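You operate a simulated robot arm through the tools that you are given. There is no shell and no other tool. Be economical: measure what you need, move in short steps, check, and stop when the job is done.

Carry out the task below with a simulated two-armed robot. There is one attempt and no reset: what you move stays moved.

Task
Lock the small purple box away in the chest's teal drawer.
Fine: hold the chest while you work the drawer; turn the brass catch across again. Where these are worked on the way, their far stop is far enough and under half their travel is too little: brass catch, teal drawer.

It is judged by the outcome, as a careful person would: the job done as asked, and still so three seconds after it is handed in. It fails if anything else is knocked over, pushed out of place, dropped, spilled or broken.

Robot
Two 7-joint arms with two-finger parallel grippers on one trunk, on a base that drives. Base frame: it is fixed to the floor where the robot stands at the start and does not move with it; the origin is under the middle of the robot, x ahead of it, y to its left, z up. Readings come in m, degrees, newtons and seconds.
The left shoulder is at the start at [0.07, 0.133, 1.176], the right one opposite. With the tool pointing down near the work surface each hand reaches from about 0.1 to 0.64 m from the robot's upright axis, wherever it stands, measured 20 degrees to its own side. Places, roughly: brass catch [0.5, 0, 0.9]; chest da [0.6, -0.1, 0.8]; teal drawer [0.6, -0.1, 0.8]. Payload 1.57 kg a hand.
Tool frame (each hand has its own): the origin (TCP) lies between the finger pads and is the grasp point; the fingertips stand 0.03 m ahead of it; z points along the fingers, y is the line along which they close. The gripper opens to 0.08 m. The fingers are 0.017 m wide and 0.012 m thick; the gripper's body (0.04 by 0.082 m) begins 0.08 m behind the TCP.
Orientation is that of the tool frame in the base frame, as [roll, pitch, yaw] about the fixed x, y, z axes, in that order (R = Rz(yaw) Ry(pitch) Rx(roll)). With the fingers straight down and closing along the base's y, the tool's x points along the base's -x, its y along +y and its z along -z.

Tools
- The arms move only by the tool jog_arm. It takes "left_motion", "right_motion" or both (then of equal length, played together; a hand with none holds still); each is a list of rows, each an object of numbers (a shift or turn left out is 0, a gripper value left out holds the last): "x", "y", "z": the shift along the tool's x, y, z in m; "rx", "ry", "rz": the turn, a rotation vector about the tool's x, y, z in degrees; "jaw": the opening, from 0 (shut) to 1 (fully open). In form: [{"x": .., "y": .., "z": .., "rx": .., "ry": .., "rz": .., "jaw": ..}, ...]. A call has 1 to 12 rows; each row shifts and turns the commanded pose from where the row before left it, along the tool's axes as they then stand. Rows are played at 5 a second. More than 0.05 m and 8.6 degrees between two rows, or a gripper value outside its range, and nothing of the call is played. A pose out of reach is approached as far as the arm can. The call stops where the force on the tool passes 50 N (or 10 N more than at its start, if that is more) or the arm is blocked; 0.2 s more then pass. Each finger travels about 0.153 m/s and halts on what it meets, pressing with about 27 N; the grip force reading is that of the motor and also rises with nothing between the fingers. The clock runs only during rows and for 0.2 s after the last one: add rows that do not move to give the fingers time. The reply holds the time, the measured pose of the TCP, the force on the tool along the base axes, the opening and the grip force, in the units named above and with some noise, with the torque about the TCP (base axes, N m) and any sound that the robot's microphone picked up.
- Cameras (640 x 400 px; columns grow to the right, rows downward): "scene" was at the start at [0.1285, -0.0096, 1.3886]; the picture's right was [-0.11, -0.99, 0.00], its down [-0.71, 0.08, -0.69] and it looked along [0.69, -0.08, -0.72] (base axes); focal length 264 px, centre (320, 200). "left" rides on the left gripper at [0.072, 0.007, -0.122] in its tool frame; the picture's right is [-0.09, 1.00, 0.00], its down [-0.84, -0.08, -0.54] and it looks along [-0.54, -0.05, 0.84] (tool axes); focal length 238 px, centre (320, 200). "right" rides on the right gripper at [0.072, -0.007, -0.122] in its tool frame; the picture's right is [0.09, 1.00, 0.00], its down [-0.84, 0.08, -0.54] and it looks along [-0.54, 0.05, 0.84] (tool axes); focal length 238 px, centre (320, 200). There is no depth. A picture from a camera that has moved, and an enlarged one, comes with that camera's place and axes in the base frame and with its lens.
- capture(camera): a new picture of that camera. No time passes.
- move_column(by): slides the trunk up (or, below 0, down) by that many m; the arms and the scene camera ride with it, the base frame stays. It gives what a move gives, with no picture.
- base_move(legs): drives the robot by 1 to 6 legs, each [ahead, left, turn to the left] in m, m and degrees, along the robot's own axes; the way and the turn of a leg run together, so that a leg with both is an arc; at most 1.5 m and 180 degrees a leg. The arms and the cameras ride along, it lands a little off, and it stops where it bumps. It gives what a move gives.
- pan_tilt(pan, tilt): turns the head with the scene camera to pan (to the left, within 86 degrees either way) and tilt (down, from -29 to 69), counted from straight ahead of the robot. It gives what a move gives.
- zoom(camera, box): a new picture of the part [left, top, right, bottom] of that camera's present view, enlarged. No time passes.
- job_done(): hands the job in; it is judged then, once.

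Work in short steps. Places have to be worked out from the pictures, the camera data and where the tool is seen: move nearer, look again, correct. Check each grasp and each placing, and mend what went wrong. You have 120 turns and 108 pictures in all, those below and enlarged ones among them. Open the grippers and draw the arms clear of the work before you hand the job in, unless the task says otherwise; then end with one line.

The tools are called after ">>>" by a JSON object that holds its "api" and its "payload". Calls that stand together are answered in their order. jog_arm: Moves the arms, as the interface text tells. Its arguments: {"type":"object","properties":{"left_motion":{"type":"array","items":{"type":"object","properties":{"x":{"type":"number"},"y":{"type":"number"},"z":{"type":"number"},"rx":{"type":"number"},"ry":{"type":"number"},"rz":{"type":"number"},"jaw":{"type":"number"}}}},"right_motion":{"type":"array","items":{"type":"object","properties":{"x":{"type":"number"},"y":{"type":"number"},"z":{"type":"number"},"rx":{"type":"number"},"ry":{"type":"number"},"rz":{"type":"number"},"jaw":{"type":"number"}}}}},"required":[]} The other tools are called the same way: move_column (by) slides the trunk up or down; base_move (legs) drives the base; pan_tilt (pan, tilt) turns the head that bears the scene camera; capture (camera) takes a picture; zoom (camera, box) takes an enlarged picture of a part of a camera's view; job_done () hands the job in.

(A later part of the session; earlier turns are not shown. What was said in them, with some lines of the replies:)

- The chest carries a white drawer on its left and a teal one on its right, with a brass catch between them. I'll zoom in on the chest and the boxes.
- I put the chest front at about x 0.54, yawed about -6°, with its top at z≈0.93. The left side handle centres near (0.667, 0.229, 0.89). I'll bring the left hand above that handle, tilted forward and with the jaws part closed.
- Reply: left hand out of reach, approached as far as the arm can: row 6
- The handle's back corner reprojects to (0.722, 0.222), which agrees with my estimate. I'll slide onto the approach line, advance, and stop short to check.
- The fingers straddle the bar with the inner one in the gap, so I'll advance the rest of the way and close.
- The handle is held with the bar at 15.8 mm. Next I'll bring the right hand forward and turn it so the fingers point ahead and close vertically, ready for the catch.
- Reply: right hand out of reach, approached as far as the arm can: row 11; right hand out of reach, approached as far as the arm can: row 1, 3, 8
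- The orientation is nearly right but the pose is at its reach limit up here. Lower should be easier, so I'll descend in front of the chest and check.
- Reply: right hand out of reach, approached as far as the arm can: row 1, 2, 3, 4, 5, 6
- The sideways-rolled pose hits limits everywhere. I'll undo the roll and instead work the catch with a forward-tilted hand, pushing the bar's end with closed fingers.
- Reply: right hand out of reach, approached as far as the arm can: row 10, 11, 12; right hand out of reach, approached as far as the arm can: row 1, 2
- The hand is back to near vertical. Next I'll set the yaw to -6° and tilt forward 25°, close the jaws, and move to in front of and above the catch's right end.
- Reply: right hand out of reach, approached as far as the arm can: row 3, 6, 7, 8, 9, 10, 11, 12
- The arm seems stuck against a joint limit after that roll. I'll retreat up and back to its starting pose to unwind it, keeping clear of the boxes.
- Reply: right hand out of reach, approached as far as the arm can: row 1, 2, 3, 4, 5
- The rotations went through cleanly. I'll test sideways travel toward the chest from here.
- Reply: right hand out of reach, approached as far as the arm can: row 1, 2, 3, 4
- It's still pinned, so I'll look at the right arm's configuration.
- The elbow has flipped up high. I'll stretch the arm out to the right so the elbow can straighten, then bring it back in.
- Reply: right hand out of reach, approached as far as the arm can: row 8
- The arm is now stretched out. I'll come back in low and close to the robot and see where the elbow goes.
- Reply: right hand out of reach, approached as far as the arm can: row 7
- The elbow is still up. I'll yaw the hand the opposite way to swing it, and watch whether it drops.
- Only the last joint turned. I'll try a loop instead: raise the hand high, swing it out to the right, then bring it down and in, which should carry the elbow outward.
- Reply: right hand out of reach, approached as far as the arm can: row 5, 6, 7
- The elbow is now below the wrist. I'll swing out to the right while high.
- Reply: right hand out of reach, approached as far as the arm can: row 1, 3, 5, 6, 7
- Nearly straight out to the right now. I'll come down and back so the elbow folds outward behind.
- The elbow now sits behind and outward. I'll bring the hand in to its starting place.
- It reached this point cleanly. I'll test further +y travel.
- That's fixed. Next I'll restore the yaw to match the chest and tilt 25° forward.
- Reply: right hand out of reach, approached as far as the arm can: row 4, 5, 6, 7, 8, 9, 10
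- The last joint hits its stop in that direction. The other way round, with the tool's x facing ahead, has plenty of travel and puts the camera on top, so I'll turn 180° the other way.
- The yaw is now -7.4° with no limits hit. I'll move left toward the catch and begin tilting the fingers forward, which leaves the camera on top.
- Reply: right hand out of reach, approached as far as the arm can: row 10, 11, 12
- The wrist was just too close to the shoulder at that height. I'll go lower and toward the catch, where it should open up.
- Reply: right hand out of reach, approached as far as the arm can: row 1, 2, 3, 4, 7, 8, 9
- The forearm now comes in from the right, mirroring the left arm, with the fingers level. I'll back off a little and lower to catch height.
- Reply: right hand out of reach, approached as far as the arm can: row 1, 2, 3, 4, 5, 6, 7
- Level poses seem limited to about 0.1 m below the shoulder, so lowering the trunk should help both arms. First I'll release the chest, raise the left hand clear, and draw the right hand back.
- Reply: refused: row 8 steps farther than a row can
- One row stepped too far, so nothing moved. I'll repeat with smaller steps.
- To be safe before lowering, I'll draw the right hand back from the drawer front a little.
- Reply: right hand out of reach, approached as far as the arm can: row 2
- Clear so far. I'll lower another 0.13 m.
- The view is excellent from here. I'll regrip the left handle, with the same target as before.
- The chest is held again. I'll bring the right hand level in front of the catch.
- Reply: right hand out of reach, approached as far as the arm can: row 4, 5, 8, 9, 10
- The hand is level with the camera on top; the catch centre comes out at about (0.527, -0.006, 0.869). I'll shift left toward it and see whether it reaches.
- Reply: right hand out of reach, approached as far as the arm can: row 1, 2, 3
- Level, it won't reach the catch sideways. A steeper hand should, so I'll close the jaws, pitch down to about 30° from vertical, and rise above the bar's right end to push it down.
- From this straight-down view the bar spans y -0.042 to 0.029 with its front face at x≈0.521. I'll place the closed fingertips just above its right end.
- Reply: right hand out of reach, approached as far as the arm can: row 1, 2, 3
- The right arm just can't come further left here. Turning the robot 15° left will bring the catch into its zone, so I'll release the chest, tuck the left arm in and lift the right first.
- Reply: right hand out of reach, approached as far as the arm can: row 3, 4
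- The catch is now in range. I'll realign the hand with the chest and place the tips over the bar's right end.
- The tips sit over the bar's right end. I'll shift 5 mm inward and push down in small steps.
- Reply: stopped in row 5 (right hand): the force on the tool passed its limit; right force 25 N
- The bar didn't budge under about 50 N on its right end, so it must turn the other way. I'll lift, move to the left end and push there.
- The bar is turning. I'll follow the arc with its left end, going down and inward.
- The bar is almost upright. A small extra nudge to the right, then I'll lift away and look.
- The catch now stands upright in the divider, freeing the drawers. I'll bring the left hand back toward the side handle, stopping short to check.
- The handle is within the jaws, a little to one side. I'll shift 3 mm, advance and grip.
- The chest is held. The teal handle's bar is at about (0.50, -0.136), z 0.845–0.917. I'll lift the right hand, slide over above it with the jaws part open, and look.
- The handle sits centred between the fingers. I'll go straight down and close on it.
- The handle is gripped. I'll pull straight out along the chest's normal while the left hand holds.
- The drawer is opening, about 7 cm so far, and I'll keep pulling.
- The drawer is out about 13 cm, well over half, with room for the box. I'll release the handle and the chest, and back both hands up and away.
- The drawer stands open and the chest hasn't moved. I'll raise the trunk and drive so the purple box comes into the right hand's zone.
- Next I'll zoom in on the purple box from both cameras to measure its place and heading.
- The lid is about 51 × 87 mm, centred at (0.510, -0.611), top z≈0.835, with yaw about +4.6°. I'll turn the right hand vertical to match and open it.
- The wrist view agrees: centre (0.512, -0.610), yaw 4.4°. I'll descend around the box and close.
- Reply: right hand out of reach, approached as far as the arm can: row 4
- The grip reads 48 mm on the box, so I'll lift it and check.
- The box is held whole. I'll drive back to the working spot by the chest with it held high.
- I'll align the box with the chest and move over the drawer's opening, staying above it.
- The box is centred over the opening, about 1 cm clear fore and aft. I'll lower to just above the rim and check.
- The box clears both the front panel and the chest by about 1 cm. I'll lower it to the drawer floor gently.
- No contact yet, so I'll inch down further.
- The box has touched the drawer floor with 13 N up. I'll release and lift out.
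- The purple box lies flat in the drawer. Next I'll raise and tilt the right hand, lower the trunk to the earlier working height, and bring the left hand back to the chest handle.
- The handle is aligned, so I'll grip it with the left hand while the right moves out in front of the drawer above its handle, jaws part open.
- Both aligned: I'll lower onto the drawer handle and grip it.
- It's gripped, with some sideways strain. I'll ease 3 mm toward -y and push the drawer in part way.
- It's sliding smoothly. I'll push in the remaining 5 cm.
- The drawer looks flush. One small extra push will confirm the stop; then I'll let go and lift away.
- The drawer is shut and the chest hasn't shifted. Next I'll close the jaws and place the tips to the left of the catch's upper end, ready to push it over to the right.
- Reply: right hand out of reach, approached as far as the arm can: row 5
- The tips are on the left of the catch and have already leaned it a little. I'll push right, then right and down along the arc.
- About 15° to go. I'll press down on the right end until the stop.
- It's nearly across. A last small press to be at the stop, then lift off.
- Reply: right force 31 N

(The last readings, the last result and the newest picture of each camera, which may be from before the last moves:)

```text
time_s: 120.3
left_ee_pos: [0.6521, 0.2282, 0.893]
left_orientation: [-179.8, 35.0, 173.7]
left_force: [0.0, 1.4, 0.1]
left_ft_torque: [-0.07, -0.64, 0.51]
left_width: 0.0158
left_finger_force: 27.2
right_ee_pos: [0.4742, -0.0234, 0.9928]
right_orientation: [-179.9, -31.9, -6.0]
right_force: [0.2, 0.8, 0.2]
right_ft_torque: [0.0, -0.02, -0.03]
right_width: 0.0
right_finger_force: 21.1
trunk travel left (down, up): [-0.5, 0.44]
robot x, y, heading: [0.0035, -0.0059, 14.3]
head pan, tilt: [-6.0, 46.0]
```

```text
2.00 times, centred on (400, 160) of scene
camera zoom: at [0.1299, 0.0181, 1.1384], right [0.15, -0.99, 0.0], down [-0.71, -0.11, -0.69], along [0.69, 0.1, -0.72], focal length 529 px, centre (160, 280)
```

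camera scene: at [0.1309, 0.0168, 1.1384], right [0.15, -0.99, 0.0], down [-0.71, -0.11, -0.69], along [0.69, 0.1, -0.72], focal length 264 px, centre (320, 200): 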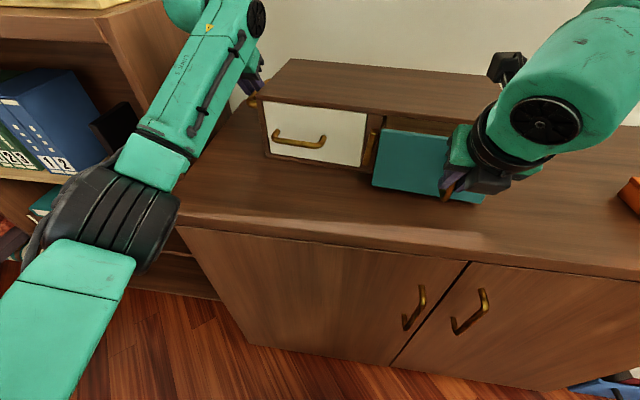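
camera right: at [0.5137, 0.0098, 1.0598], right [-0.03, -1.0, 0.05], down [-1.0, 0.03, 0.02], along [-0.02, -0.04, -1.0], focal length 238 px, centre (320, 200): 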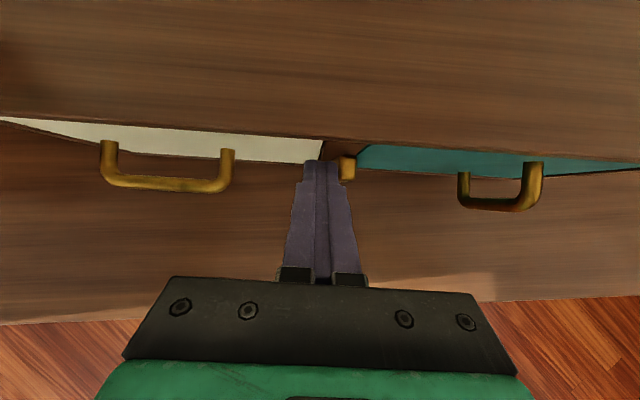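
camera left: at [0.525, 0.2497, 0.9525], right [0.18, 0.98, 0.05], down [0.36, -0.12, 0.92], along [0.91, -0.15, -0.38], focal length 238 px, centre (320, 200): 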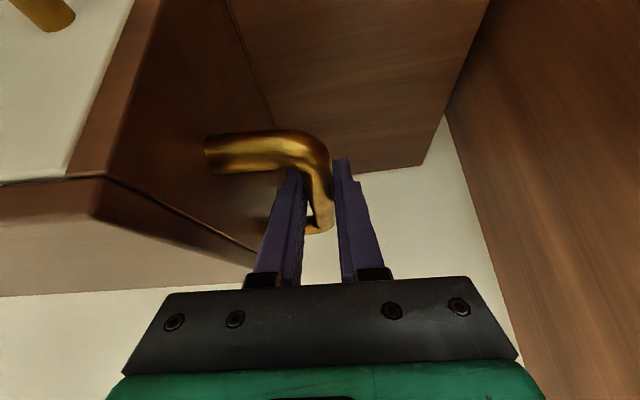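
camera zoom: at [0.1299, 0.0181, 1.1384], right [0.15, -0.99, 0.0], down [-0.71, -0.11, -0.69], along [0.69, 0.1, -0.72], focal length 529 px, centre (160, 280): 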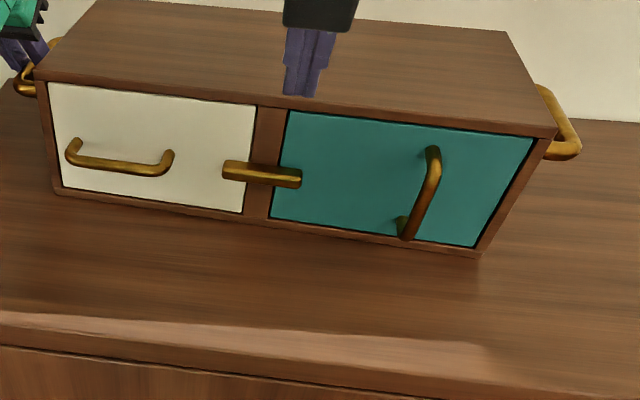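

The catch is fully across at its stop (30 N) and the drawer is shut. I'll release the chest, open both grippers and draw the arms clear.

>>> {"api": "jog_arm", "payload": {"left_motion": [{"jaw": 0.45}, {}, {"z": -0.045}, {"z": -0.05}, {"z": -0.05}, {"x": 0.007, "y": -0.022, "z": -0.028}, {"x": 0.007, "y": -0.022, "z": -0.028}, {"x": 0.007, "y": -0.022, "z": -0.028}, {"x": 0.007, "y": -0.022, "z": -0.028, "jaw": 1.0}, {}], "right_motion": [{}, {}, {"x": 0.0211, "y": 0.02, "z": -0.034}, {"x": 0.0211, "y": 0.02, "z": -0.034}, {"y": 0.04}, {"y": 0.04}, {"y": 0.03, "jaw": 1.0}, {}, {}, {}]}}

>>> {"api": "capture", "payload": {"camera": "scene"}}

```text
time_s: 122.5
left_ee_pos: [0.4714, 0.1591, 1.0863]
left_orientation: [-179.9, 34.9, 173.7]
left_force: [-0.3, 0.8, 0.0]
left_ft_torque: [-0.02, 0.02, -0.02]
left_width: 0.08
left_finger_force: 0.0
right_ee_pos: [0.4592, -0.1724, 1.0748]
right_orientation: [-179.8, -31.9, -6.0]
right_force: [0.4, -0.7, -0.8]
right_ft_torque: [0.01, 0.0, -0.01]
right_width: 0.0801
right_finger_force: 0.0
trunk travel left (down, up): [-0.5, 0.44]
robot x, y, heading: [0.0055, -0.0093, 14.6]
head pan, tilt: [-6.0, 46.0]
```

```text
17 pictures are left
camera scene: at [0.1304, 0.0178, 1.1384], right [0.15, -0.99, 0.0], down [-0.71, -0.11, -0.69], along [0.69, 0.1, -0.72], focal length 264 px, centre (320, 200)
```

scene: 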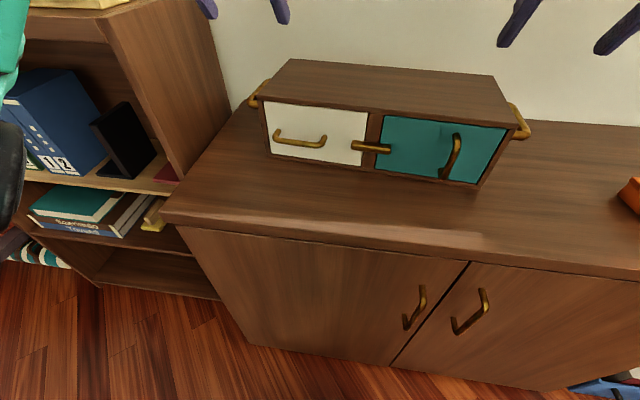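

The drawer is shut with the box inside, the catch is across, the chest and orange box are where they were, and both arms are clear. Handing in.

>>> {"api": "job_done", "payload": {}}

```text
The job is handed in.
```

The purple box is in the chest's teal drawer; the drawer is shut and the brass catch is turned back across. I held the chest while opening and closing the drawer, but not for the first turn of the catch.
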